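You operate a simulated robot arm through the tools that you are given. There is no shell and no other tool. Be economical: measure what you need, move in short steps, check, and stop when the job is done.

Carry out the task below with a simulated robot arm. There is one attempt and no reset: what you move stays moved.

TASK
Set the caliper on the 25 mm block and put the block back.
Fine: close the jaw on the block, press the caliper button, leave the jaw open.
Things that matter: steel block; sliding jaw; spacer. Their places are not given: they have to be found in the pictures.

It is judged by the outcome, as a careful person would: the job done as asked, and still so three seconds after it is handed in. It fails if anything else is knocked over, pushed out of place, dropped, spilled or broken.

THE ROBOT
A 6-joint arm with a two-finger parallel gripper, fixed in place. Base frame: the origin is at the foot of the arm, x ahead of it, y to its left, z up; the work surface is at about z = 0.86. Lengths are in m, angles in degrees, forces in N, time in s.
With the tool pointing down near the work surface it reaches from about 0.26 to 0.68 m from the base axis. Its first joint turns from -66.0 to 66.0 degrees. Payload 2.9 kg.
Tool frame: the origin (TCP) lies between the finger pads and is the grasp point; the fingertips stand 0.03 m ahead of it; z points along the fingers, y is the line along which they close. The gripper opens to 0.11 m. The fingers are 0.02 m wide and 0.01 m thick; the gripper's body (0.048 by 0.112 m) begins 0.055 m behind the TCP.
Orientation is told as [roll, pitch, yaw] about the base's x, y, z axes, in that order, counted from this pose: with the fingers straight down and closing along the base's y, the tool's x points along the base's -x, its y along +y and its z along -z.

THE INTERFACE
- The arm moves only by the tool move_arm. Its argument "targets" is a list of rows, each a list of 7 numbers: the shift along the tool's x, y, z in m, then the turn, a rotation vector about the tool's x, y, z in degrees, then the gripper command, from -1 (fully open) to 1 (shut), values between in proportion. In form: [[x, y, z, rx, ry, rz, grip], ...]. A call has 1 to 8 rows; each row shifts and turns the commanded pose from where the row before left it, along the tool's axes as they then stand. A row lasts 0.2 s, in which the tool goes at most 0.05 m and 8.6 degrees; a call with a longer step from one row to the next is refused whole, and so is a gripper value outside its range. A pose out of reach is approached as far as the arm can. The call stops where the force on the tool passes 70 N (or 10 N more than at its start, if that is more) or the arm is blocked; 0.2 s more then pass. The fingers move at their own pace (about 0.108 m/s each) and stop on an object; they squeeze with about 36 N. The grip force told is the motor's: it shows also when the fingers shut on nothing. Time passes only in rows, and 0.2 s behind the last, so rows that do not move let the fingers close. It gives the time, the measured TCP pose, the force on the tool (base axes), the opening and the grip force at its end, in the units of the frame above (readings bear some noise).
- Cameras (640 x 400 px; columns grow to the right, rows downward): "scene" is fixed at [0.1, 0.4368, 1.4047]; the picture's right is [-0.71, -0.71, 0.00], its down [-0.27, 0.27, -0.93] and it looks along [0.65, -0.66, -0.38] (base axes); focal length 326 px, centre (320, 200). "wrist" rides on the gripper at [-0.036, 0, -0.057] in the tool frame; the picture's right is [0.00, -1.00, 0.00], its down [0.97, 0.00, -0.24] and it looks along [0.24, 0.00, 0.97] (tool axes); focal length 218 px, centre (320, 200).
- capture(camera): a new picture of that camera. No time passes.
- locate(camera, pixels): for up to 12 pixels [column, row] of the newest picture of that camera ("zoom" is the newest enlarged one), the place [x, y, z] in the base frame of the surface seen there, good to about 0.002 m, but the place of the scene camera against the robot may be out by one fixed shift of up to 0.025 m in any direction. No time passes.
- inspect(camera, box): a new picture of the part [left, top, right, bottom] of that camera's present view, enlarged. No time passes.
- close_job(): hands the job in; it is judged then, once.

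Work in short steps. Measure before you move; look again where a grasp or a placing could have gone wrong, and mend it. You have 80 turns and 38 pictures in all, the two below and enlarged ones among them. Open the gripper and draw the arm clear of the work before you hand the job in, unless the task says otherwise; then end with one line.

The tools are called as name(argument=value, ...) on one line, values as JSON. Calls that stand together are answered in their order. move_arm: Moves the arm, as the interface text tells. Its arguments: {"type":"object","properties":{"targets":{"type":"array"}},"required":["targets"]} The other tools are called the same way: capture (camera) takes a picture; locate (camera, pixels) gives the place of the surface under pixels of a picture; inspect (camera, box) takes an enlarged picture of a part of a camera's view; close_job () hands the job in.

At the start:

```text
t: 0.0
tool_pos: [0.3866, 0.0106, 1.1741]
ee_rot: [0.0, 0.0, 0.0]
contact_force: [0.0, 0.0, -0.6]
width: 0.1103
grasp_force: 0.0
```

scene: 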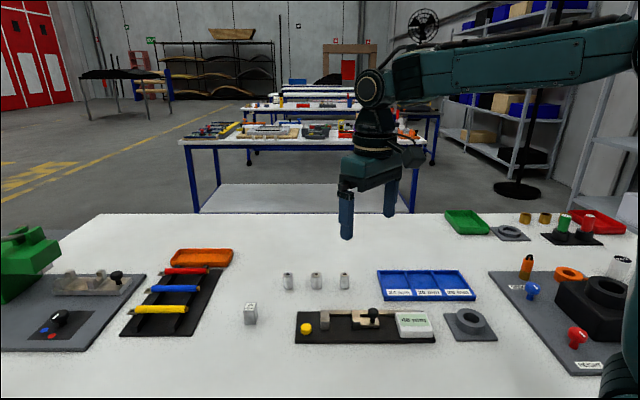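
wrist: 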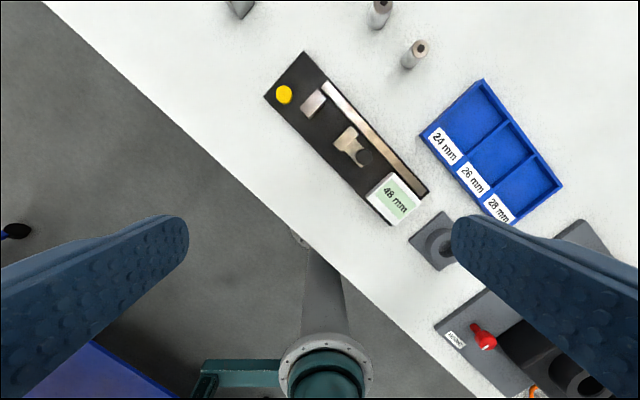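

The caliper stands at about (365,325) in the scene and a marked steel block at (250,313). I enlarge both.

inspect(camera="scene", box=[220, 260, 460, 360])

inspect(camera="wrist", box=[200, 0, 460, 240])

locate(camera="wrist", pixels=[[284, 94], [313, 103], [350, 140], [364, 157], [397, 200], [265, 96], [304, 52], [428, 190], [392, 225], [324, 84], [425, 190], [242, 8]])

locate(camera="scene", pixels=[[250, 306], [250, 318], [307, 328], [325, 318], [373, 312], [361, 318], [412, 320], [288, 274], [316, 274], [344, 274], [250, 326], [296, 342]])

```text
2.67 times, centred on (340, 310) of scene
```

zoom: 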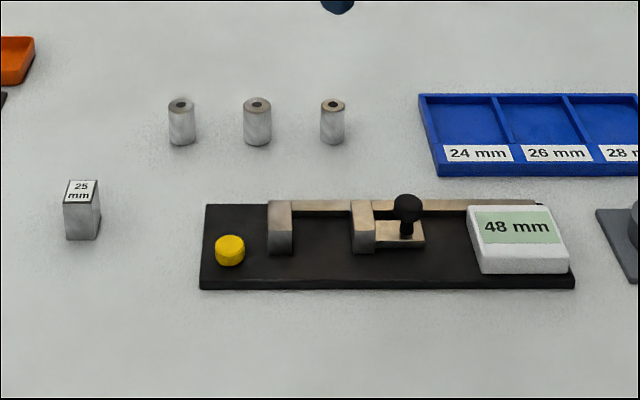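

```text
1.67 times, centred on (330, 120) of wrist
```

zoom: 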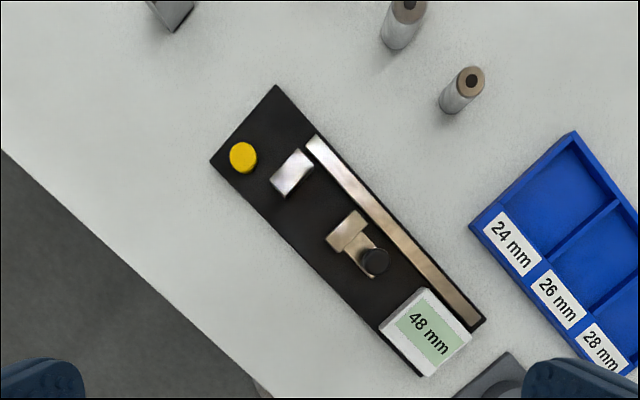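

```text
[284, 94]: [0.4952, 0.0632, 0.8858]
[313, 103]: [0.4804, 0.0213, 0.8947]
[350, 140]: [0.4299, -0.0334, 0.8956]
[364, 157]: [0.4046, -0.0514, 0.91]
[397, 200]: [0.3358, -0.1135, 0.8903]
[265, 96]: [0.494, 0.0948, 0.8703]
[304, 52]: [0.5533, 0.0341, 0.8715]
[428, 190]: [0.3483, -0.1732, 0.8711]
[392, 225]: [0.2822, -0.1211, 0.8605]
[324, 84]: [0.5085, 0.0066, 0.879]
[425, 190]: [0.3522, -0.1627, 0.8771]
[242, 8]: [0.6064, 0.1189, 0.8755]
```

```text
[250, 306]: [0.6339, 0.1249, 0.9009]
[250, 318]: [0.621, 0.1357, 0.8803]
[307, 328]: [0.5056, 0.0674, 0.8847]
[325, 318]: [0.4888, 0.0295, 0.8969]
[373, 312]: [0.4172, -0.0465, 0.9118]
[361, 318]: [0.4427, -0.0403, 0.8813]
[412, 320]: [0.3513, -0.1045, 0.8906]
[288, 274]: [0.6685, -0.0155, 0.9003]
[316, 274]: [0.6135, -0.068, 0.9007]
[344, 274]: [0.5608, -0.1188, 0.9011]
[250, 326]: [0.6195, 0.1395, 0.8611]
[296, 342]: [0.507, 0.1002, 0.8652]
```

The scene camera seems off by about (+0.01,+0.006). I move above the block to see it with the wrist camera.

move_arm(targets=[[-0.035, 0.018, 0.015, 0, 0, 0, -1], [-0.035, 0.018, 0.015, 0, 0, 0, -1], [-0.035, 0.018, 0.015, 0, 0, 0, -1], [-0.035, 0.018, 0.015, 0, 0, 0, -1], [-0.035, 0.018, 0.015, 0, 0, 0, -1], [-0.035, 0.018, 0.015, 0, 0, 0, -1]])

capture(camera="wrist")

```text
t: 1.4
tool_pos: [0.5958, 0.1194, 1.0851]
ee_rot: [0.0, 0.0, 0.0]
contact_force: [-0.5, -0.1, 0.6]
width: 0.1101
grasp_force: 0.1
```

```text
33 pictures are left
```

wrist: 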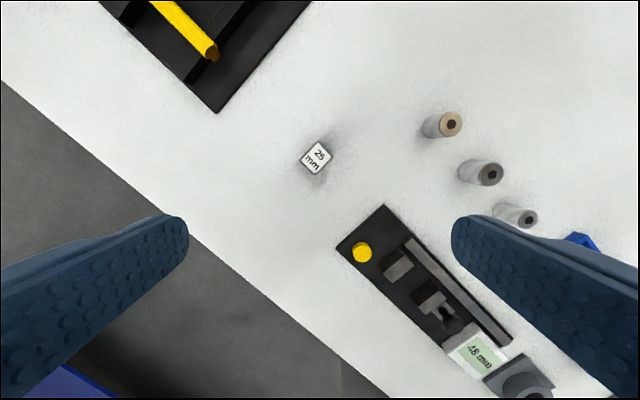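

inspect(camera="wrist", box=[276, 130, 356, 180])

locate(camera="wrist", pixels=[[317, 157], [300, 158], [316, 141], [333, 155], [317, 174], [398, 258], [433, 295], [362, 252], [385, 205], [336, 247], [440, 312], [425, 285]])

```text
8.00 times, centred on (316, 155) of wrist
```

zoom: 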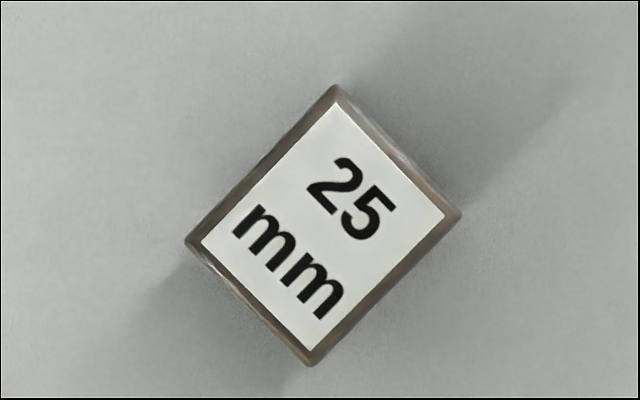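

```text
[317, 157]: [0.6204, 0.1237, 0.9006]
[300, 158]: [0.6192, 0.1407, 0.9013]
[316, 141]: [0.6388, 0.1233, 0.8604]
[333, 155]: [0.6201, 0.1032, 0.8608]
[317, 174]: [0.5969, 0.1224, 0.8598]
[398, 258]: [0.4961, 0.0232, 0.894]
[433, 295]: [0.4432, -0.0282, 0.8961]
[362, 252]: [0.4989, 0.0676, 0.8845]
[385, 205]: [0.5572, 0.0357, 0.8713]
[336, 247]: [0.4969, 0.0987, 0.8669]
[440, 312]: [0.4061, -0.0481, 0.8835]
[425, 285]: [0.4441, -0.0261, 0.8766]
```

The block is 25 mm along the caliper's axis (about 45°) and about 29 mm across it, so it needs no turning. I turn the tool to yaw 45° and go to look at the caliper from nearby.

move_arm(targets=[[0, 0, 0, 0, 0, -7.5, -1], [0, 0, 0, 0, 0, -7.5, -1], [0, 0, 0, 0, 0, -7.5, -1], [0, 0, 0, 0, 0, -7.5, -1], [0, 0, 0, 0, 0, -7.5, -1], [0, 0, 0, 0, 0, -7.5, -1]])

move_arm(targets=[[0.04, 0.0015, 0.012, 0, 0, 0, -1], [0.04, 0.0015, 0.012, 0, 0, 0, -1], [0.04, 0.0015, 0.012, 0, 0, 0, -1], [0.04, 0.0015, 0.012, 0, 0, 0, -1], [0.04, 0.0015, 0.012, 0, 0, 0, -1], [0.012, 0.001, 0.01, 0, 0, 0, -1]])

capture(camera="wrist")

```text
t: 2.8
tool_pos: [0.5944, 0.1187, 1.0857]
ee_rot: [-0.1, 0.0, 45.1]
contact_force: [-0.3, 0.4, 1.0]
width: 0.1102
grasp_force: 0.0
```

```text
t: 4.2
tool_pos: [0.4389, -0.0259, 1.0141]
ee_rot: [0.1, 0.0, 45.1]
contact_force: [-0.6, 0.4, 0.4]
width: 0.1098
grasp_force: 0.0
```

```text
31 pictures are left
```

wrist: 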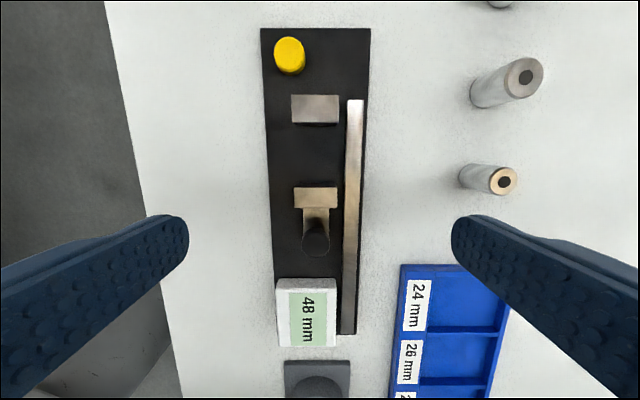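

I see the fixed jaw at rows 95-123, the slider jaw at rows 187-208, the knob at (316,240), and the rail at cols 346-363. I measure these.

locate(camera="wrist", pixels=[[296, 118], [335, 118], [316, 98], [299, 191], [334, 191], [316, 204], [316, 240], [355, 150], [290, 55], [280, 155], [320, 155], [348, 155]])

inspect(camera="wrist", box=[240, 30, 400, 270])

```text
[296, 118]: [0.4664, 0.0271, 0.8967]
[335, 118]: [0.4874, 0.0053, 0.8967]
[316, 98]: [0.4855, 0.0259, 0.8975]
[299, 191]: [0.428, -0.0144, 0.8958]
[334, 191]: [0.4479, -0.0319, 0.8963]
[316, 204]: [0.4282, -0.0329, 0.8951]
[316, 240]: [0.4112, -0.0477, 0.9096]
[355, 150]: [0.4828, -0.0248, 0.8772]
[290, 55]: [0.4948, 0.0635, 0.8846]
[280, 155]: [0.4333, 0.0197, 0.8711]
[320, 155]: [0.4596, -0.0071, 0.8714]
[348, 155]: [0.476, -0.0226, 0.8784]
```

```text
1.67 times, centred on (320, 150) of wrist
```

zoom: 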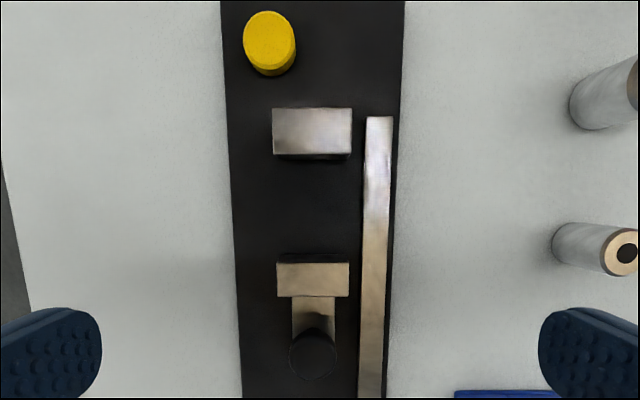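

The gap runs s≈-0.345..-0.296 along the axis (s=-(x+y)/√2), with the jaw's middle at w≈-0.326 (w=(y-x)/√2). I go back over the block at a safe height.

move_arm(targets=[[-0.0467, -0.0043, 0, 0, 0, 0, -1], [-0.0467, -0.0043, 0, 0, 0, 0, -1], [-0.0467, -0.0043, 0, 0, 0, 0, -1], [-0.0467, -0.0043, 0, 0, 0, 0, -1], [-0.0467, -0.0043, 0.02, 0, 0, 0, -1], [0, 0, 0.03, 0, 0, 0, -1]])

capture(camera="wrist")

```text
refused: row 5 steps farther than a row can; nothing moved
```

```text
29 pictures are left
```

wrist: 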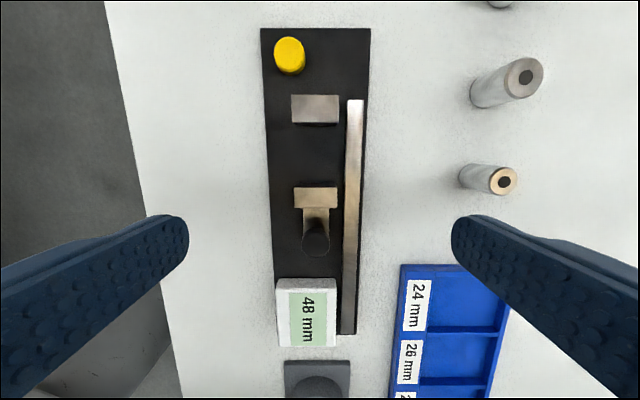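

Refused for step size, so I resend it with the descent split off.

move_arm(targets=[[-0.0467, -0.0043, 0, 0, 0, 0, -1], [-0.0467, -0.0043, 0, 0, 0, 0, -1], [-0.0467, -0.0043, 0, 0, 0, 0, -1], [-0.0467, -0.0043, 0, 0, 0, 0, -1], [-0.0467, -0.0043, 0, 0, 0, 0, -1], [0, 0, 0.03, 0, 0, 0, -1], [0, 0, 0.02, 0, 0, 0, -1]])

capture(camera="wrist")

```text
t: 5.8
tool_pos: [0.6194, 0.126, 0.9638]
ee_rot: [0.0, 0.0, 45.0]
contact_force: [-0.2, 0.2, -0.2]
width: 0.1099
grasp_force: 0.1
```

```text
28 pictures are left
```

wrist: 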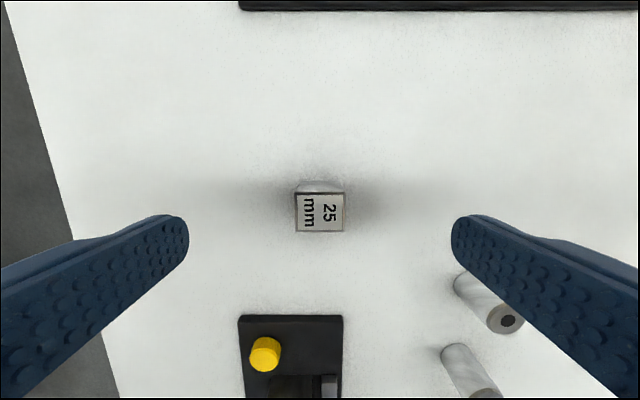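

The block's top spans (296..345, 193..232). I measure it here and set the grasp from that.

locate(camera="wrist", pixels=[[298, 196], [342, 196], [298, 229], [343, 229], [320, 212], [320, 186]])

```text
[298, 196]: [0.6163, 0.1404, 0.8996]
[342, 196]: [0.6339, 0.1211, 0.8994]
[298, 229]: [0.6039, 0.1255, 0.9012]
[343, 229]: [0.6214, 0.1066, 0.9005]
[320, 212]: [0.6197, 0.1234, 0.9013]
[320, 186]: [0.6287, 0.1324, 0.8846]
```

Block centre is (0.619,0.1234). I correct by 2 mm, descend to TCP z 0.910 and grip.

move_arm(targets=[[0.002, -0.0015, 0.02, 0, 0, 0, -1], [0, 0, 0.02, 0, 0, 0, -1], [0, 0, 0.0138, 0, 0, 0, -1], [0, 0, 0, 0, 0, 0, -0.3], [0, 0, 0, 0, 0, 0, 0.2], [0, 0, 0, 0, 0, 0, 1], [0, 0, 0, 0, 0, 0, 1], [0, 0, 0, 0, 0, 0, 1]])

```text
t: 7.6
tool_pos: [0.6194, 0.122, 0.911]
ee_rot: [0.1, 0.0, 44.9]
contact_force: [-0.4, 0.5, -0.8]
width: 0.0296
grasp_force: 36.2
```

Grip held at 29.6 mm. I lift 6 cm and carry it to above the jaw gap (s≈-0.328, w≈-0.326).

move_arm(targets=[[0, 0, -0.03, 0, 0, 0, 1], [0, 0, -0.03, 0, 0, 0, 1], [0.0392, 0.0051, 0, 0, 0, 0, 1], [0.0392, 0.0051, 0, 0, 0, 0, 1], [0.0392, 0.0051, 0, 0, 0, 0, 1], [0.0392, 0.0051, 0, 0, 0, 0, 1], [0.0392, 0.0051, 0, 0, 0, 0, 1], [0, 0, 0, 0, 0, 0, 1]])

capture(camera="wrist")

inspect(camera="scene", box=[220, 260, 460, 360])

```text
t: 9.4
tool_pos: [0.4636, 0.0009, 0.9723]
ee_rot: [0.0, 0.0, 45.0]
contact_force: [-0.5, 0.8, 1.3]
width: 0.0
grasp_force: 36.4
```

```text
27 pictures are left
```

wrist: 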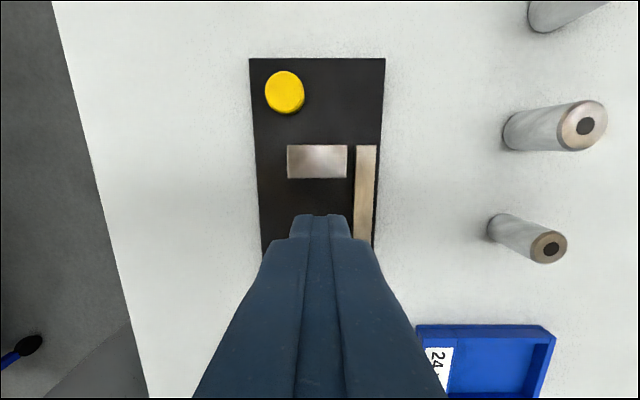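

```text
2.67 times, centred on (340, 310) of scene
```

zoom: 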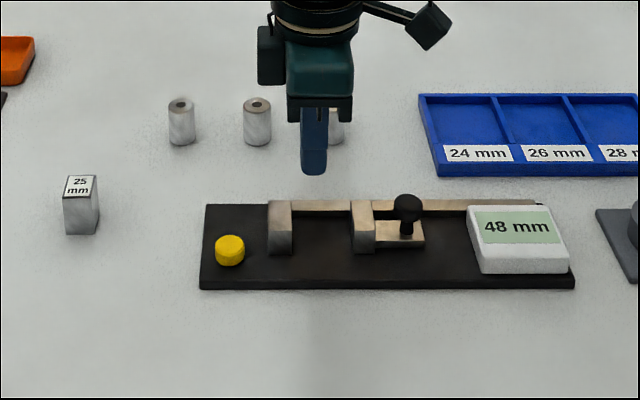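

The fingers are empty: the block slipped out and still stands near its place. I go back to look at it from above.

move_arm(targets=[[-0.0392, -0.0051, 0, 0, 0, 0, 0], [-0.0392, -0.0051, 0, 0, 0, 0, -1], [-0.0392, -0.0051, 0, 0, 0, 0, -1], [-0.0392, -0.0051, 0, 0, 0, 0, -1], [-0.0392, -0.0051, 0, 0, 0, 0, -1], [0, 0, 0, 0, 0, 0, -1]])

inspect(camera="wrist", box=[240, 150, 400, 250])

inspect(camera="scene", box=[220, 285, 284, 325])

```text
t: 10.8
tool_pos: [0.62, 0.122, 0.9707]
ee_rot: [0.0, 0.0, 45.1]
contact_force: [-0.7, -0.1, -0.3]
width: 0.1099
grasp_force: 0.1
```

```text
4.00 times, centred on (320, 200) of wrist
```

zoom: 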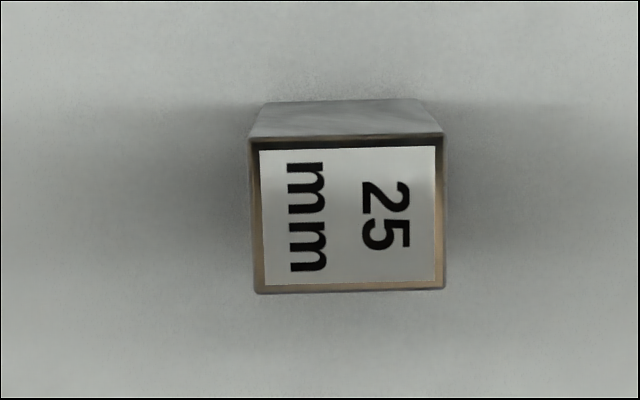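

```text
10.00 times, centred on (252, 305) of scene
```

zoom: 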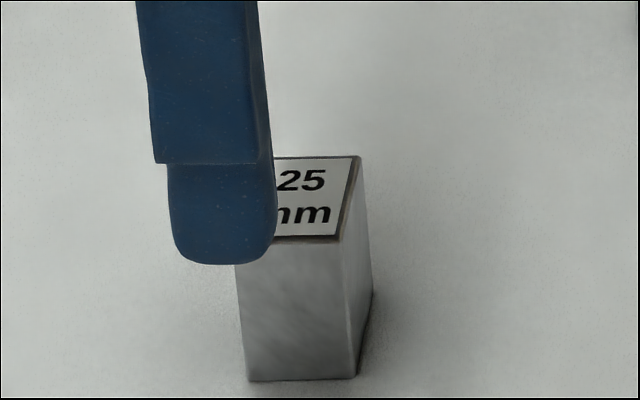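

The block stands upright, turned only about 1.5°; my grip was too shallow. I measure it again for a deeper grip.

capture(camera="wrist")

locate(camera="wrist", pixels=[[304, 187], [348, 187], [306, 219], [348, 219], [326, 203]])

```text
23 pictures are left
```

wrist: 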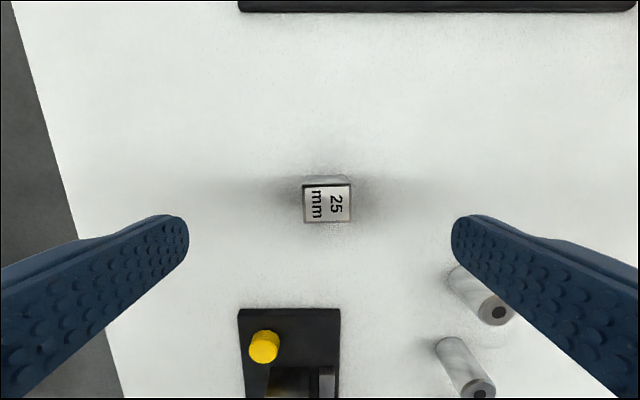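

```text
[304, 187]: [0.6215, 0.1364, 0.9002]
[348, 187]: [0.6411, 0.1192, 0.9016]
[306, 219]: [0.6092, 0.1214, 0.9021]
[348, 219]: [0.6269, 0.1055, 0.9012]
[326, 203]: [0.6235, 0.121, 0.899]
```

Its centre is now (0.6247,0.1206). I shift (-2,-4) mm, descend to TCP z 0.899, grip, and lift gently by 1 cm as a test.

move_arm(targets=[[-0.002, -0.004, 0.03, 0, 0, 0, -1], [0, 0, 0.025, 0, 0, 0, -1], [0, 0, 0.0167, 0, 0, 0, -0.7], [0, 0, 0, 0, 0, 0, 0], [0, 0, 0, 0, 0, 0, 1], [0, 0, 0, 0, 0, 0, 1], [0, 0, 0, 0, 0, 0, 1], [0, 0, 0, 0, 0, 0, 1]])

move_arm(targets=[[0, 0, -0.003, 0, 0, 0, 1], [0, 0, -0.003, 0, 0, 0, 1], [0, 0, -0.004, 0, 0, 0, 1]])

inspect(camera="scene", box=[220, 285, 284, 325])

```text
t: 12.6
tool_pos: [0.6238, 0.121, 0.8987]
ee_rot: [-0.1, 0.1, 45.0]
contact_force: [1.6, 0.4, -0.2]
width: 0.0297
grasp_force: 36.5
```

```text
t: 13.4
tool_pos: [0.6242, 0.1214, 0.9096]
ee_rot: [0.0, 0.0, 45.0]
contact_force: [0.2, 1.1, -2.0]
width: 0.0294
grasp_force: 36.3
```

```text
10.00 times, centred on (252, 305) of scene
```

zoom: 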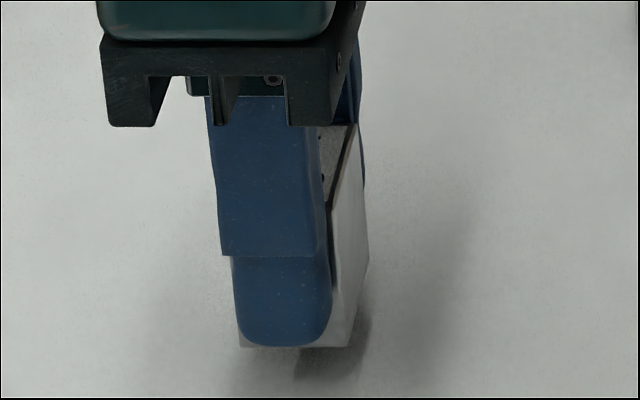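

The block is lifted (force about -2 N, width 29.4 mm). I lift slowly, then carry it over the gap.

move_arm(targets=[[0, 0, -0.01, 0, 0, 0, 1], [0, 0, -0.015, 0, 0, 0, 1], [0, 0, -0.015, 0, 0, 0, 1], [0, 0, -0.015, 0, 0, 0, 1], [0, 0, 0, 0, 0, 0, 1]])

move_arm(targets=[[0.02, 0.0032, 0, 0, 0, 0, 1], [0.03, 0.0048, 0, 0, 0, 0, 1], [0.033, 0.0053, 0, 0, 0, 0, 1], [0.033, 0.0053, 0, 0, 0, 0, 1], [0.033, 0.0053, 0, 0, 0, 0, 1], [0.03, 0.0048, 0, 0, 0, 0, 1], [0.02, 0.0032, 0, 0, 0, 0, 1], [0, 0, 0, 0, 0, 0, 1]])

capture(camera="wrist")

inspect(camera="scene", box=[280, 270, 440, 350])

```text
t: 14.6
tool_pos: [0.6229, 0.1215, 0.9644]
ee_rot: [0.0, 0.0, 45.0]
contact_force: [0.9, -1.0, -2.2]
width: 0.0297
grasp_force: 35.7
```

```text
t: 16.4
tool_pos: [0.4607, 0.0029, 0.9656]
ee_rot: [0.0, -0.1, 45.0]
contact_force: [-0.6, 0.1, -1.9]
width: 0.0296
grasp_force: 36.2
```

```text
21 pictures are left
```

wrist: 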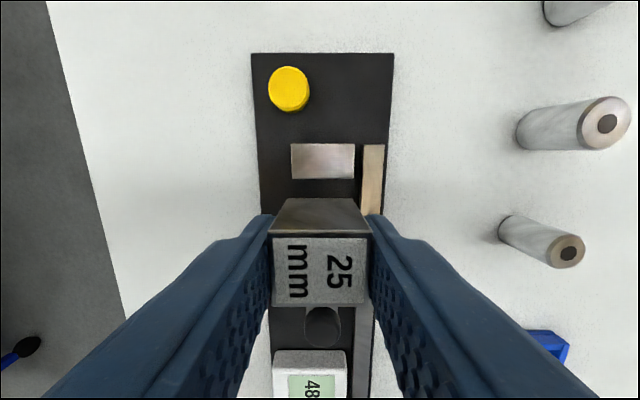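

```text
4.00 times, centred on (360, 310) of scene
```

zoom: 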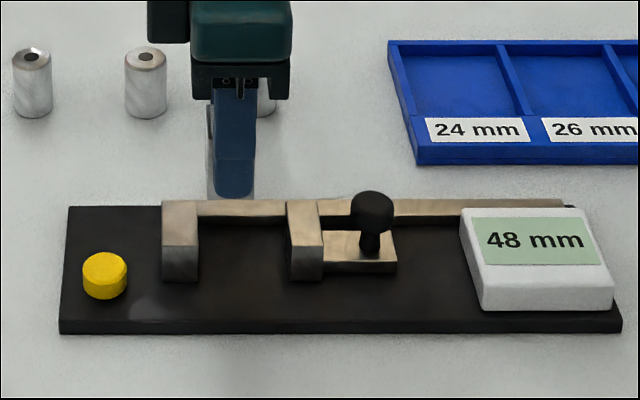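

Block is held over the gap. I check the block's edges against the jaws before lowering.

locate(camera="wrist", pixels=[[277, 240], [366, 240], [277, 302], [364, 302], [295, 202], [354, 202], [294, 175], [352, 175], [322, 148], [365, 190], [380, 190], [322, 310]])

```text
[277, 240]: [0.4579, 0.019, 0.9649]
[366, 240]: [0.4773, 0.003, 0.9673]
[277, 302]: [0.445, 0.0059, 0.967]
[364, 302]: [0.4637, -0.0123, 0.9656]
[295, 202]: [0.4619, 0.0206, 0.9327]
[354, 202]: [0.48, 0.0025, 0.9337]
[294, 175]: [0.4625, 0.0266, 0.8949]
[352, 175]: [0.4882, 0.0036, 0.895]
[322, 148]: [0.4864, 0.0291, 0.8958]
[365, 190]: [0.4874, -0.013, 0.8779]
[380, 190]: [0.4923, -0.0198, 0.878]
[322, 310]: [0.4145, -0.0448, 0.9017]
```

Block faces would be at s -0.341/-0.316, with 4 mm clearance to the fixed jaw. I shift 1.5 mm away from it and lower about 53 mm.

move_arm(targets=[[0.0015, 0, 0.01, 0, 0, 0, 1], [0, 0, 0.015, 0, 0, 0, 1], [0, 0, 0.015, 0, 0, 0, 1], [0, 0, 0.009, 0, 0, 0, 1], [0, 0, 0.003, 0, 0, 0, 1], [0, 0, 0, 0, 0, 0, 1]])

inspect(camera="scene", box=[280, 270, 440, 350])

```text
t: 17.8
tool_pos: [0.4597, 0.0022, 0.9128]
ee_rot: [0.0, 0.0, 45.0]
contact_force: [0.4, -0.2, -2.0]
width: 0.0297
grasp_force: 36.5
```

```text
4.00 times, centred on (360, 310) of scene
```

zoom: 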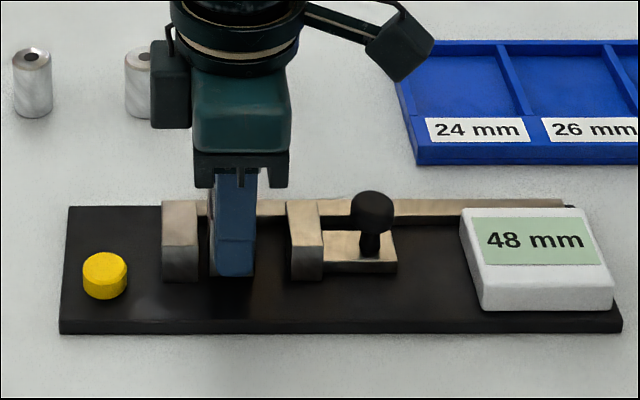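

It sits neatly in the gap. I lower in 1 mm steps to feel contact.

move_arm(targets=[[0, 0, 0.001, 0, 0, 0, 1], [0, 0, 0.001, 0, 0, 0, 1], [0, 0, 0, 0, 0, 0, 1]])

```text
t: 18.6
tool_pos: [0.4599, 0.0016, 0.9098]
ee_rot: [0.1, 0.0, 45.0]
contact_force: [-0.5, -0.3, -1.7]
width: 0.0298
grasp_force: 36.1
```

move_arm(targets=[[0, 0, 0.001, 0, 0, 0, 1], [0, 0, 0, 0, 0, 0, 1]])

```text
t: 19.2
tool_pos: [0.4593, 0.0018, 0.909]
ee_rot: [-0.1, 0.0, 45.1]
contact_force: [-0.9, -0.4, 1.1]
width: 0.0296
grasp_force: 35.9
```

Force reversed, so the block is on the plate. I release slightly, rise straight up, and look.

move_arm(targets=[[0, 0, 0, 0, 0, 0, 0.35], [0, 0, 0, 0, 0, 0, 0.3], [0, 0, -0.02, 0, 0, 0, 0.3], [0, 0, -0.03, 0, 0, 0, 0.2], [0, 0, -0.03, 0, 0, 0, 0], [0.02, 0, 0, 0, 0, 0, 0], [0.02, 0, 0, 0, 0, 0, 0]])

capture(camera="wrist")

```text
t: 20.8
tool_pos: [0.4324, -0.0262, 0.989]
ee_rot: [0.0, 0.1, 45.0]
contact_force: [1.0, 0.5, 0.1]
width: 0.0547
grasp_force: 0.2
```

```text
18 pictures are left
```

wrist: 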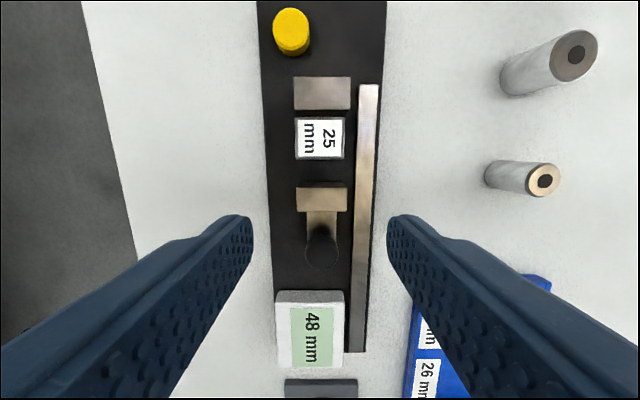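

The block stands squarely between the jaws. Next I measure the knob at (322,250) and the display's near edge.

locate(camera="wrist", pixels=[[322, 240], [322, 250], [322, 262], [310, 250], [334, 250], [310, 294], [322, 228], [322, 192], [322, 155], [290, 20], [291, 30]])

```text
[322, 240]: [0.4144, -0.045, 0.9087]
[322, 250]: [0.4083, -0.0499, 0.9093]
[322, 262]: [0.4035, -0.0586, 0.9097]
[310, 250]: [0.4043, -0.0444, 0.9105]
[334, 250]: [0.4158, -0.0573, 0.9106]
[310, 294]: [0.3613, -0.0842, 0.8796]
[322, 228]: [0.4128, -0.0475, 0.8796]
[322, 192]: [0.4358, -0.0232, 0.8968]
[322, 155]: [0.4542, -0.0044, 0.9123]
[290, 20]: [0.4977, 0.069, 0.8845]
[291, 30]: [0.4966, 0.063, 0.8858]
```

Knob centre is (0.409,-0.0505), top z 0.910. I move over it, descend to TCP z 0.916 and close on it.

move_arm(targets=[[0.034, -0.001, 0, 0, 0, 0, 0], [0, 0, 0.03, 0, 0, 0, 0], [0, 0, 0.03, 0, 0, 0, 0], [0, 0, 0.013, 0, 0, 0, 0], [0, 0, 0, 0, 0, 0, 0.4], [0, 0, 0, 0, 0, 0, 1], [0, 0, 0, 0, 0, 0, 1]])

```text
t: 22.4
tool_pos: [0.4081, -0.0511, 0.9161]
ee_rot: [0.1, -0.1, 44.9]
contact_force: [2.7, -3.9, -5.8]
width: 0.0226
grasp_force: 45.0
```

The knob is held (22.6 mm). I slide the jaw 18 mm toward the block in small steps and look.

move_arm(targets=[[-0.003, 0, 0, 0, 0, 0, 1], [-0.005, 0, 0, 0, 0, 0, 1], [-0.005, 0, 0, 0, 0, 0, 1], [-0.005, 0, 0, 0, 0, 0, 1], [0, 0, 0, 0, 0, 0, 1]])

inspect(camera="scene", box=[280, 270, 440, 350])

```text
t: 23.6
tool_pos: [0.4199, -0.0387, 0.9161]
ee_rot: [0.2, 0.0, 44.9]
contact_force: [9.2, -9.8, -27.7]
width: 0.0224
grasp_force: 44.8
```

```text
4.00 times, centred on (360, 310) of scene
```

zoom: 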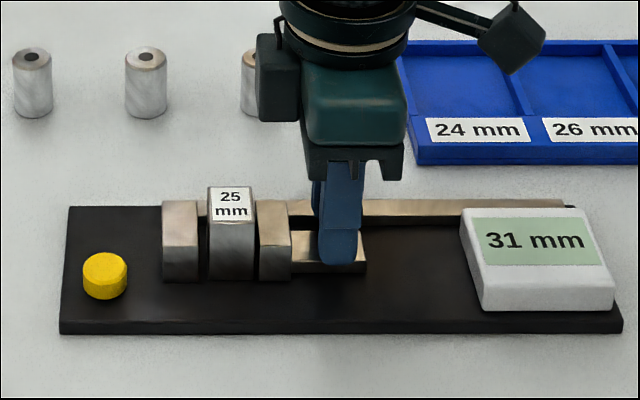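

Display reads 31 mm and the jaw is about at the block. I ease the side load by small shifts and push the last 6-7 mm to close on the block.

move_arm(targets=[[-0.002, -0.0005, 0.0005, 0, 0, 0, 1], [-0.002, -0.0005, 0.0005, 0, 0, 0, 1], [-0.002, 0, 0, 0, 0, 0, 1], [0, 0, 0, 0, 0, 0, 1]])

inspect(camera="scene", box=[280, 270, 440, 350])

```text
t: 24.6
tool_pos: [0.4256, -0.0347, 0.9144]
ee_rot: [0.1, -0.1, 45.1]
contact_force: [-3.1, 1.0, -6.0]
width: 0.0225
grasp_force: 45.1
```

```text
4.00 times, centred on (360, 310) of scene
```

zoom: 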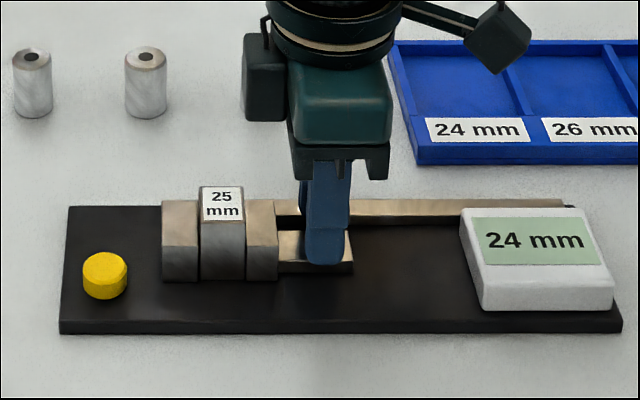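

It reads 24 mm with the block apparently clamped, an offset that the button should set to 25. I push 2 mm more to confirm firm contact.

move_arm(targets=[[-0.001, 0, 0, 0, 0, 0, 1], [-0.001, 0, 0, 0, 0, 0, 1], [0, 0, 0, 0, 0, 0, 1]])

inspect(camera="scene", box=[280, 270, 440, 350])

```text
t: 25.4
tool_pos: [0.4254, -0.0339, 0.9144]
ee_rot: [0.2, 0.1, 45.0]
contact_force: [-13.3, -2.6, 4.6]
width: 0.0226
grasp_force: 44.8
```

```text
4.00 times, centred on (360, 310) of scene
```

zoom: 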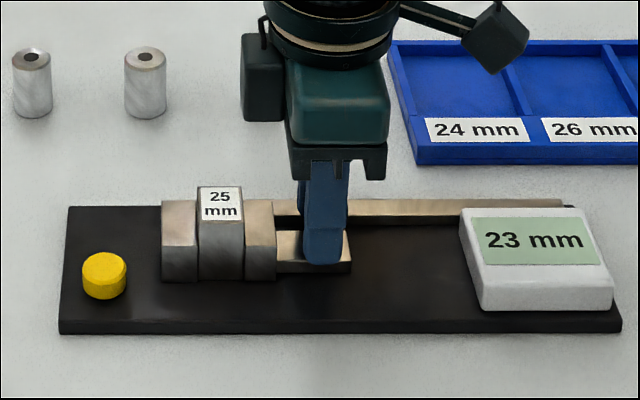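

It reads 23 mm now, with the push force rising to about 11 N. One more 2 mm push to see whether it is at the stop.

move_arm(targets=[[-0.001, 0, 0, 0, 0, 0, 1], [-0.001, 0, 0, 0, 0, 0, 1], [0, 0, 0, 0, 0, 0, 1]])

inspect(camera="scene", box=[280, 270, 440, 350])

```text
t: 26.2
tool_pos: [0.4256, -0.033, 0.9153]
ee_rot: [0.3, 0.3, 44.7]
contact_force: [-26.6, -13.0, 14.3]
width: 0.0228
grasp_force: 44.9
```

```text
4.00 times, centred on (360, 310) of scene
```

zoom: 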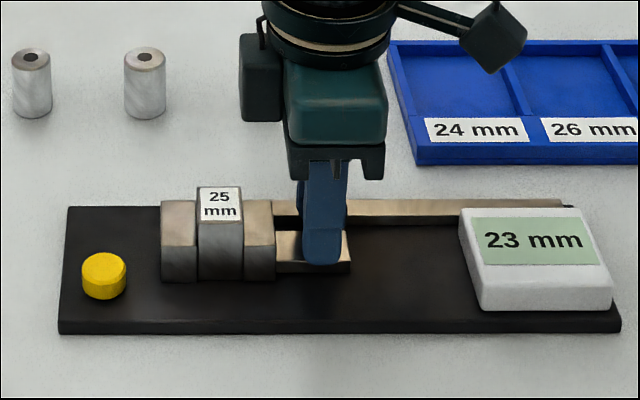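

The reading stays at 23 with force at 28 N, so it is fully closed. I back the command off 2 mm, release the knob, rise, and shut the fingers.

move_arm(targets=[[0.001, 0, 0, 0, 0, 0, 1], [0.001, 0, 0, 0, 0, 0, 1], [0, 0, 0, 0, 0, 0, 0.4], [0, 0, 0, 0, 0, 0, 0.3], [0, 0, -0.025, 0, 0, 0, 0.3], [0, 0, -0.03, 0, 0, 0, 0.3], [0, 0, 0, 0, 0, 0, 1], [0, 0, 0, 0, 0, 0, 1]])

capture(camera="wrist")

inspect(camera="scene", box=[280, 270, 440, 350])

```text
t: 28.0
tool_pos: [0.4278, -0.0315, 0.9705]
ee_rot: [0.0, 0.1, 44.9]
contact_force: [0.1, -0.1, -1.2]
width: 0.0001
grasp_force: 36.0
```

```text
13 pictures are left
```

wrist: 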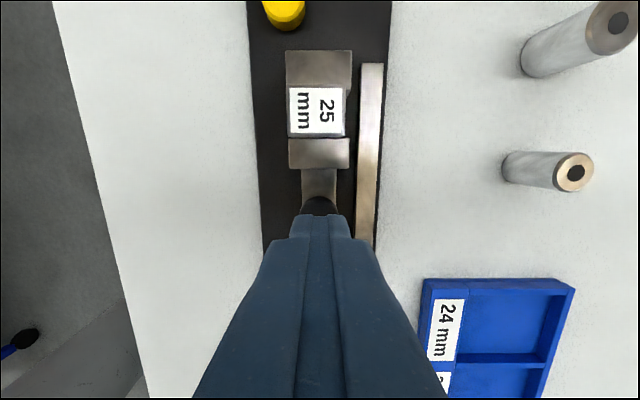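

```text
4.00 times, centred on (360, 310) of scene
```

zoom: 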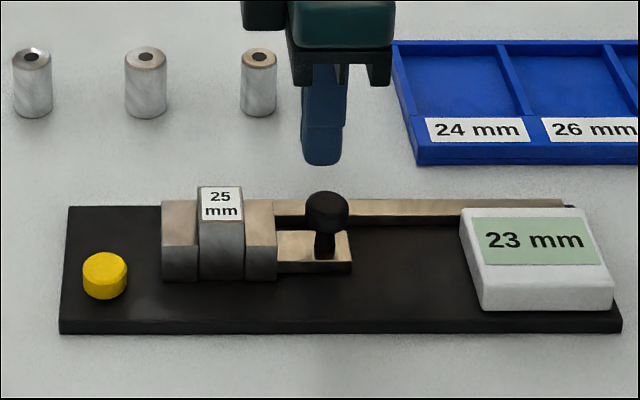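

Jaws remain clamped with the display at 23. I go over the button (0.4955,0.0635) with shut fingers and descend to just above it.

move_arm(targets=[[-0.0385, 0.0064, 0, 0, 0, 0, 1], [-0.0385, 0.0064, 0, 0, 0, 0, 1], [-0.038, 0.0065, 0, 0, 0, 0, 1], [0, 0, 0.025, 0, 0, 0, 1], [0, 0, 0.024, 0, 0, 0, 1], [0, 0, 0, 0, 0, 0, 1]])

inspect(camera="scene", box=[280, 270, 440, 350])

```text
t: 29.4
tool_pos: [0.4953, 0.0614, 0.9197]
ee_rot: [0.1, 0.0, 45.0]
contact_force: [0.2, -0.1, -0.6]
width: 0.0001
grasp_force: 36.3
```

```text
4.00 times, centred on (360, 310) of scene
```

zoom: 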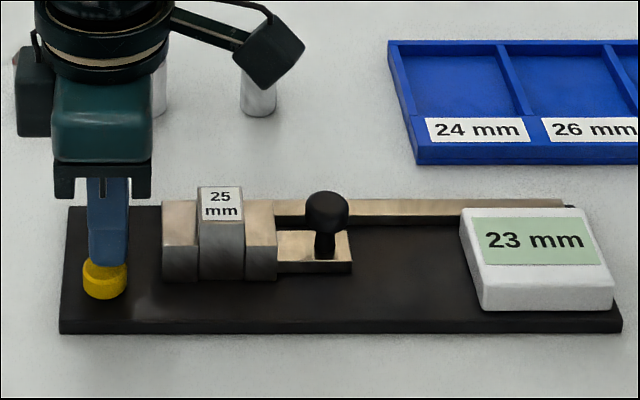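

The fingers are centred just above the button. I press down in 2 mm steps.

move_arm(targets=[[0, 0, 0.002, 0, 0, 0, 1], [0, 0, 0.002, 0, 0, 0, 1], [0, 0, 0.002, 0, 0, 0, 1], [0, 0, 0.001, 0, 0, 0, 1], [0, 0, 0, 0, 0, 0, 1]])

inspect(camera="scene", box=[280, 270, 440, 350])

```text
t: 30.6
tool_pos: [0.4957, 0.0618, 0.9144]
ee_rot: [0.1, -0.1, 45.0]
contact_force: [0.0, -1.0, 0.1]
width: 0.0
grasp_force: 36.0
```

```text
4.00 times, centred on (360, 310) of scene
```

zoom: 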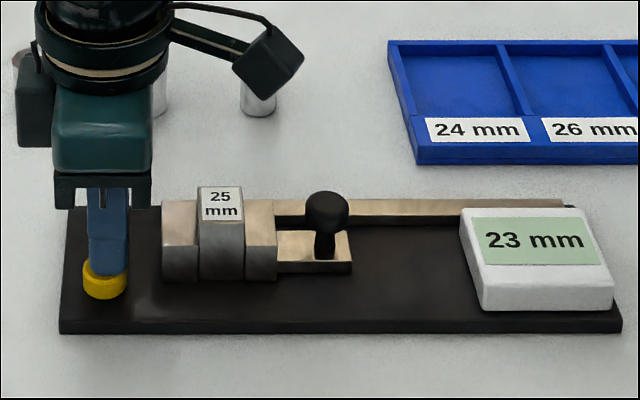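

Just at the button top, with no force yet. I continue down.

move_arm(targets=[[0, 0, 0.001, 0, 0, 0, 1], [0, 0, 0.001, 0, 0, 0, 1], [0, 0, 0.001, 0, 0, 0, 1], [0, 0, 0.001, 0, 0, 0, 1], [0, 0, 0, 0, 0, 0, 1]])

inspect(camera="scene", box=[280, 270, 440, 350])

```text
t: 31.8
tool_pos: [0.4958, 0.0628, 0.9091]
ee_rot: [0.0, 0.0, 45.0]
contact_force: [-1.2, -0.4, 3.7]
width: 0.0
grasp_force: 35.7
```

```text
4.00 times, centred on (360, 310) of scene
```

zoom: 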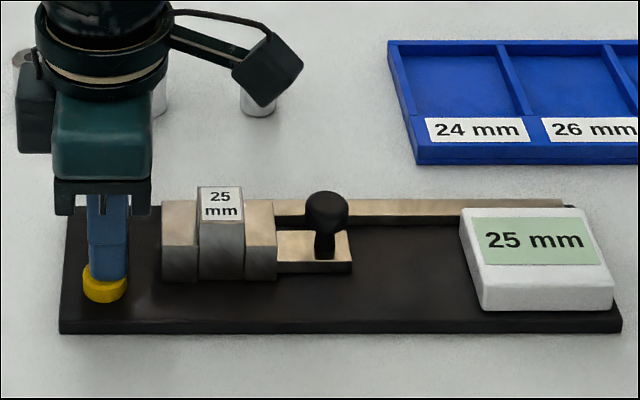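

Display now reads 25 mm. I rise, go back to the knob and grip it.

move_arm(targets=[[0, 0, -0.03, 0, 0, 0, 1], [0, 0, -0.03, 0, 0, 0, 1], [0.039, -0.0061, 0, 0, 0, 0, 0.1], [0.039, -0.0061, 0, 0, 0, 0, 0.1], [0.039, -0.0061, 0, 0, 0, 0, 0.1], [0, 0, 0, 0, 0, 0, 0.1]])

move_arm(targets=[[0, 0, 0.025, 0, 0, 0, 0.1], [0, 0, 0.02, 0, 0, 0, 0.1], [0, 0, 0.0085, 0, 0, 0, 0.1], [0, 0, 0, 0, 0, 0, 1], [0, 0, 0, 0, 0, 0, 1]])

```text
t: 33.2
tool_pos: [0.4249, -0.0332, 0.9717]
ee_rot: [0.0, 0.0, 45.0]
contact_force: [-0.1, -0.4, -0.1]
width: 0.0497
grasp_force: 0.0
```

```text
t: 34.4
tool_pos: [0.4253, -0.0338, 0.9159]
ee_rot: [0.1, 0.0, 45.0]
contact_force: [-1.2, 1.2, -1.0]
width: 0.0227
grasp_force: 44.8
```

Knob gripped at 22.7 mm. I pull it back 24 mm to open the jaw, then release and rise.

move_arm(targets=[[0.003, 0, 0, 0, 0, 0, 1], [0.005, 0, 0, 0, 0, 0, 1], [0.005, 0, 0, 0, 0, 0, 1], [0.005, 0, 0, 0, 0, 0, 1], [0.005, 0, 0, 0, 0, 0, 1], [0.001, 0, 0, 0, 0, 0, 1], [0, 0, 0, 0, 0, 0, 1]])

inspect(camera="scene", box=[280, 270, 440, 350])

```text
t: 36.0
tool_pos: [0.4082, -0.0517, 0.915]
ee_rot: [0.0, 0.0, 45.0]
contact_force: [1.3, -1.7, -8.6]
width: 0.0229
grasp_force: 44.4
```

```text
4.00 times, centred on (360, 310) of scene
```

zoom: 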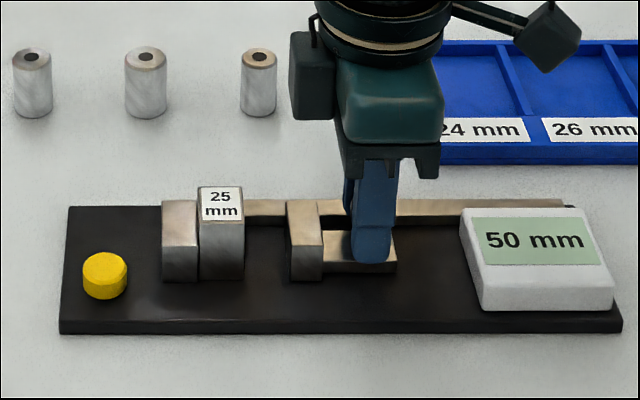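

Jaw is open at 50 mm, with the block left at the fixed jaw. I release, rise and move over the block to measure it.

move_arm(targets=[[0, 0, 0, 0, 0, 0, 0.3], [0, 0, 0, 0, 0, 0, 0.2], [0, 0, -0.03, 0, 0, 0, 0], [0, 0, -0.03, 0, 0, 0, 0], [-0.035, 0, 0, 0, 0, 0, 0], [-0.04, 0, 0, 0, 0, 0, 0], [0, 0, 0, 0, 0, 0, 0]])

capture(camera="wrist")

```text
t: 37.6
tool_pos: [0.4586, 0.0012, 0.9774]
ee_rot: [0.1, -0.1, 45.0]
contact_force: [-0.2, 0.0, 0.3]
width: 0.0548
grasp_force: 0.0
```

```text
7 pictures are left
```

wrist: 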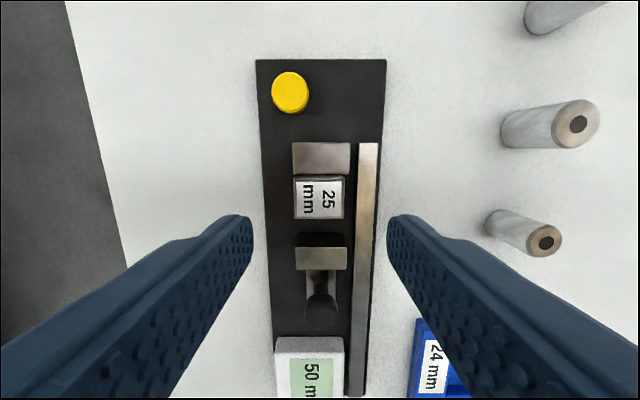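

locate(camera="wrist", pixels=[[297, 183], [341, 181], [298, 216], [341, 215], [319, 198], [366, 195], [361, 195]])

```text
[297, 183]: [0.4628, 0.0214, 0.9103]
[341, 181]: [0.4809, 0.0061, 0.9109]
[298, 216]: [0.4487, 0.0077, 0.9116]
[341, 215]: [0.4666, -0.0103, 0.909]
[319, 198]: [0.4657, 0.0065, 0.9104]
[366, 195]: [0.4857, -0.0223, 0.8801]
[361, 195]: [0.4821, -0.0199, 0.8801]
```

The block centre is (0.4648,0.0062). I narrow the opening to clear the rail (z 0.880), descend, grip, and start a gentle lift.

move_arm(targets=[[-0.006, -0.001, 0, 0, 0, 0, 0.32], [0, 0, 0.025, 0, 0, 0, 0.32], [0, 0, 0.025, 0, 0, 0, 0.32], [0, 0, 0.0164, 0, 0, 0, 0.32], [0, 0, 0, 0, 0, 0, 0.32], [0, 0, 0, 0, 0, 0, 1], [0, 0, 0, 0, 0, 0, 1], [0, 0, 0, 0, 0, 0, 1]])

move_arm(targets=[[0.001, 0, -0.001, 0, 0, 0, 1], [0.001, 0, -0.004, 0, 0, 0, 1], [0, 0, -0.01, 0, 0, 0, 1], [0, 0, -0.015, 0, 0, 0, 1], [0, 0, -0.015, 0, 0, 0, 1], [0, 0, -0.01, 0, 0, 0, 1], [0, 0, 0, 0, 0, 0, 1]])

capture(camera="wrist")

```text
t: 39.4
tool_pos: [0.4665, 0.0061, 0.9103]
ee_rot: [0.1, 0.0, 45.1]
contact_force: [0.0, 0.0, 0.1]
width: 0.0299
grasp_force: 36.0
```

```text
t: 41.0
tool_pos: [0.4646, 0.0033, 0.9663]
ee_rot: [0.0, 0.0, 45.1]
contact_force: [-0.2, 0.0, -2.2]
width: 0.0298
grasp_force: 36.1
```

```text
6 pictures are left
```

wrist: 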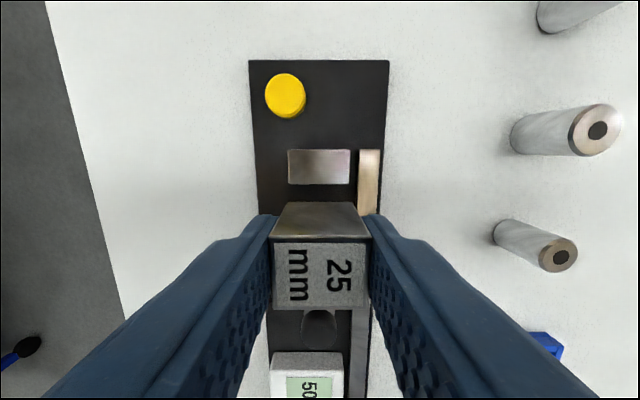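

The block is held well (−2.2 N). I measure its offset from the TCP so I can place it exactly back at (0.619,0.1234).

locate(camera="wrist", pixels=[[277, 246], [366, 246], [277, 306], [364, 306], [320, 276]])

```text
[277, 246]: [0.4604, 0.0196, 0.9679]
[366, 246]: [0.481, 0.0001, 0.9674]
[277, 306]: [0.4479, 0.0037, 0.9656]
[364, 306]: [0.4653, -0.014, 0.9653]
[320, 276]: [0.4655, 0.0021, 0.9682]
```

Offset is about 1 mm. I carry the block back (-195 mm, -24 mm along tool x, y) and then lower it.

move_arm(targets=[[-0.02, -0.0025, 0, 0, 0, 0, 1], [-0.03, -0.0037, 0, 0, 0, 0, 1], [-0.033, -0.0041, 0, 0, 0, 0, 1], [-0.033, -0.0041, 0, 0, 0, 0, 1], [-0.033, -0.0041, 0, 0, 0, 0, 1], [-0.03, -0.0037, 0, 0, 0, 0, 1], [-0.0163, -0.002, 0, 0, 0, 0, 1], [0, 0, 0, 0, 0, 0, 1]])

move_arm(targets=[[0, 0, 0.015, 0, 0, 0, 1], [0, 0, 0.02, 0, 0, 0, 1], [0, 0, 0.015, 0, 0, 0, 1], [0, 0, 0.01, 0, 0, 0, 1], [0, 0, 0.003, 0, 0, 0, 1], [0, 0, 0, 0, 0, 0, 1]])

```text
t: 42.8
tool_pos: [0.6201, 0.1248, 0.9649]
ee_rot: [0.0, -0.1, 45.0]
contact_force: [0.5, -0.2, -2.0]
width: 0.0298
grasp_force: 36.3
```

```text
t: 44.2
tool_pos: [0.6211, 0.1256, 0.9025]
ee_rot: [0.1, 0.0, 45.0]
contact_force: [0.3, -1.1, -2.4]
width: 0.0298
grasp_force: 36.3
```

Position is within 1-2 mm. I trim 1 mm and lower in 1 mm steps to contact.

move_arm(targets=[[0.001, 0, 0.001, 0, 0, 0, 1], [0, 0, 0.001, 0, 0, 0, 1], [0, 0, 0, 0, 0, 0, 1]])

```text
t: 45.0
tool_pos: [0.6196, 0.1241, 0.9008]
ee_rot: [0.0, 0.0, 45.0]
contact_force: [-0.1, -0.2, -3.3]
width: 0.0298
grasp_force: 36.5
```

move_arm(targets=[[0, 0, 0.001, 0, 0, 0, 1], [0, 0, 0.0005, 0, 0, 0, 1], [0, 0, 0, 0, 0, 0, 1]])

```text
t: 45.8
tool_pos: [0.6192, 0.1243, 0.9008]
ee_rot: [0.1, 0.0, 45.0]
contact_force: [-5.3, -1.0, 11.6]
width: 0.0295
grasp_force: 36.0
```

Contact at 11.6 N, so it is on the table. I release evenly, rise straight up and look.

move_arm(targets=[[0, 0, -0.001, 0, 0, 0, 1], [0, 0, 0, 0, 0, 0, 0.35], [0, 0, 0, 0, 0, 0, 0], [0, 0, -0.02, 0, 0, 0, -0.3], [0, 0, -0.04, 0, 0, 0, -0.5], [0, 0, -0.04, 0, 0, 0, -0.5], [0, 0, 0, 0, 0, 0, -0.5]])

capture(camera="wrist")

capture(camera="scene")

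```text
t: 47.4
tool_pos: [0.6189, 0.1237, 1.0014]
ee_rot: [0.0, 0.0, 45.0]
contact_force: [0.7, -0.6, -0.3]
width: 0.0827
grasp_force: 0.0
```

```text
5 pictures are left
```

wrist: 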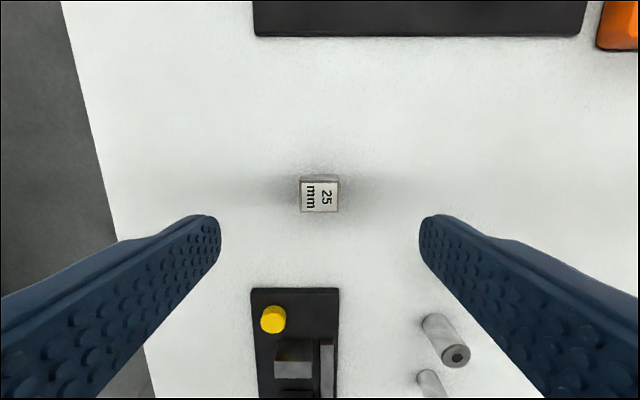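

```text
4 pictures are left
```

scene: 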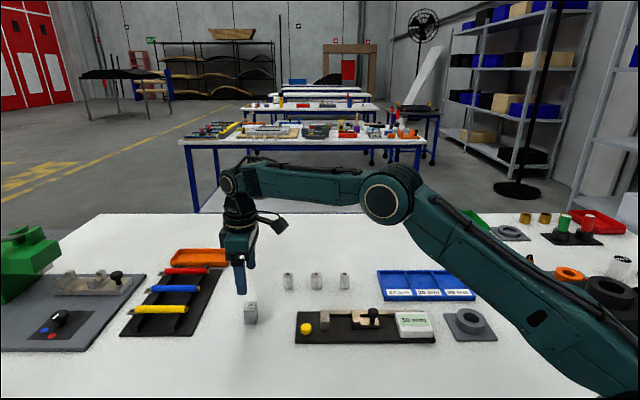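

The block is back and upright; the spacers are in place and the jaw is open. I verify its position and draw the arm clear.

locate(camera="wrist", pixels=[[303, 183], [337, 183], [303, 210], [337, 210], [320, 197]])

move_arm(targets=[[0, 0, -0.04, 0, 0, 0, -1], [0, 0, -0.04, 0, 0, 0, -1], [0, 0, -0.04, 0, 0, 0, -1], [0.045, 0, 0, 0, 0, 0, -1], [0.045, 0, 0, 0, 0, 0, -1], [0.045, 0, 0, 0, 0, 0, -1], [0, 0, 0, 0, 0, 0, -1]])

inspect(camera="scene", box=[220, 260, 460, 360])

```text
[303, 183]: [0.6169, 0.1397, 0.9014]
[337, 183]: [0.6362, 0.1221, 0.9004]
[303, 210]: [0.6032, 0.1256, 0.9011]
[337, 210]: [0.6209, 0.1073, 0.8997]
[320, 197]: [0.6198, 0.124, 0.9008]
```

```text
t: 49.0
tool_pos: [0.5549, 0.06, 1.1199]
ee_rot: [0.0, -0.1, 45.1]
contact_force: [0.4, 0.1, -0.7]
width: 0.1103
grasp_force: 0.1
out of reach, approached as far as the arm can: row 4
```

```text
2.67 times, centred on (340, 310) of scene
```

zoom: 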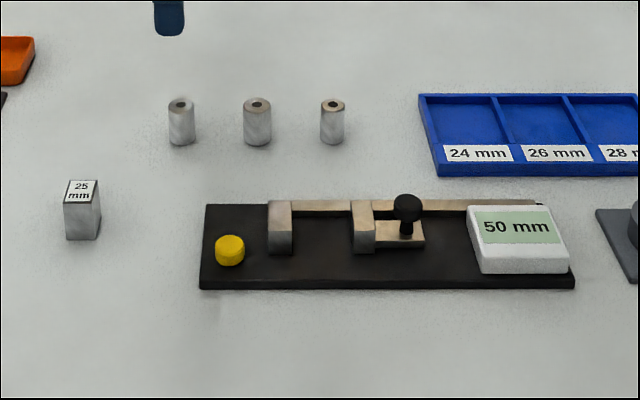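

Everything stands as at the start: block within 1 mm of its original place, jaw open, display reset (50 mm now for the former 48). I hand in.

close_job()

```text
The job is handed in.
```

The caliper is set on the 25 mm block: with the jaw closed on it, pressing the button changed the display from 23 mm to 25 mm. The jaw is left open, and the block is back within about 1 mm of its place; on the first lift it slipped from the grip and shifted about 6 mm, but stayed upright.
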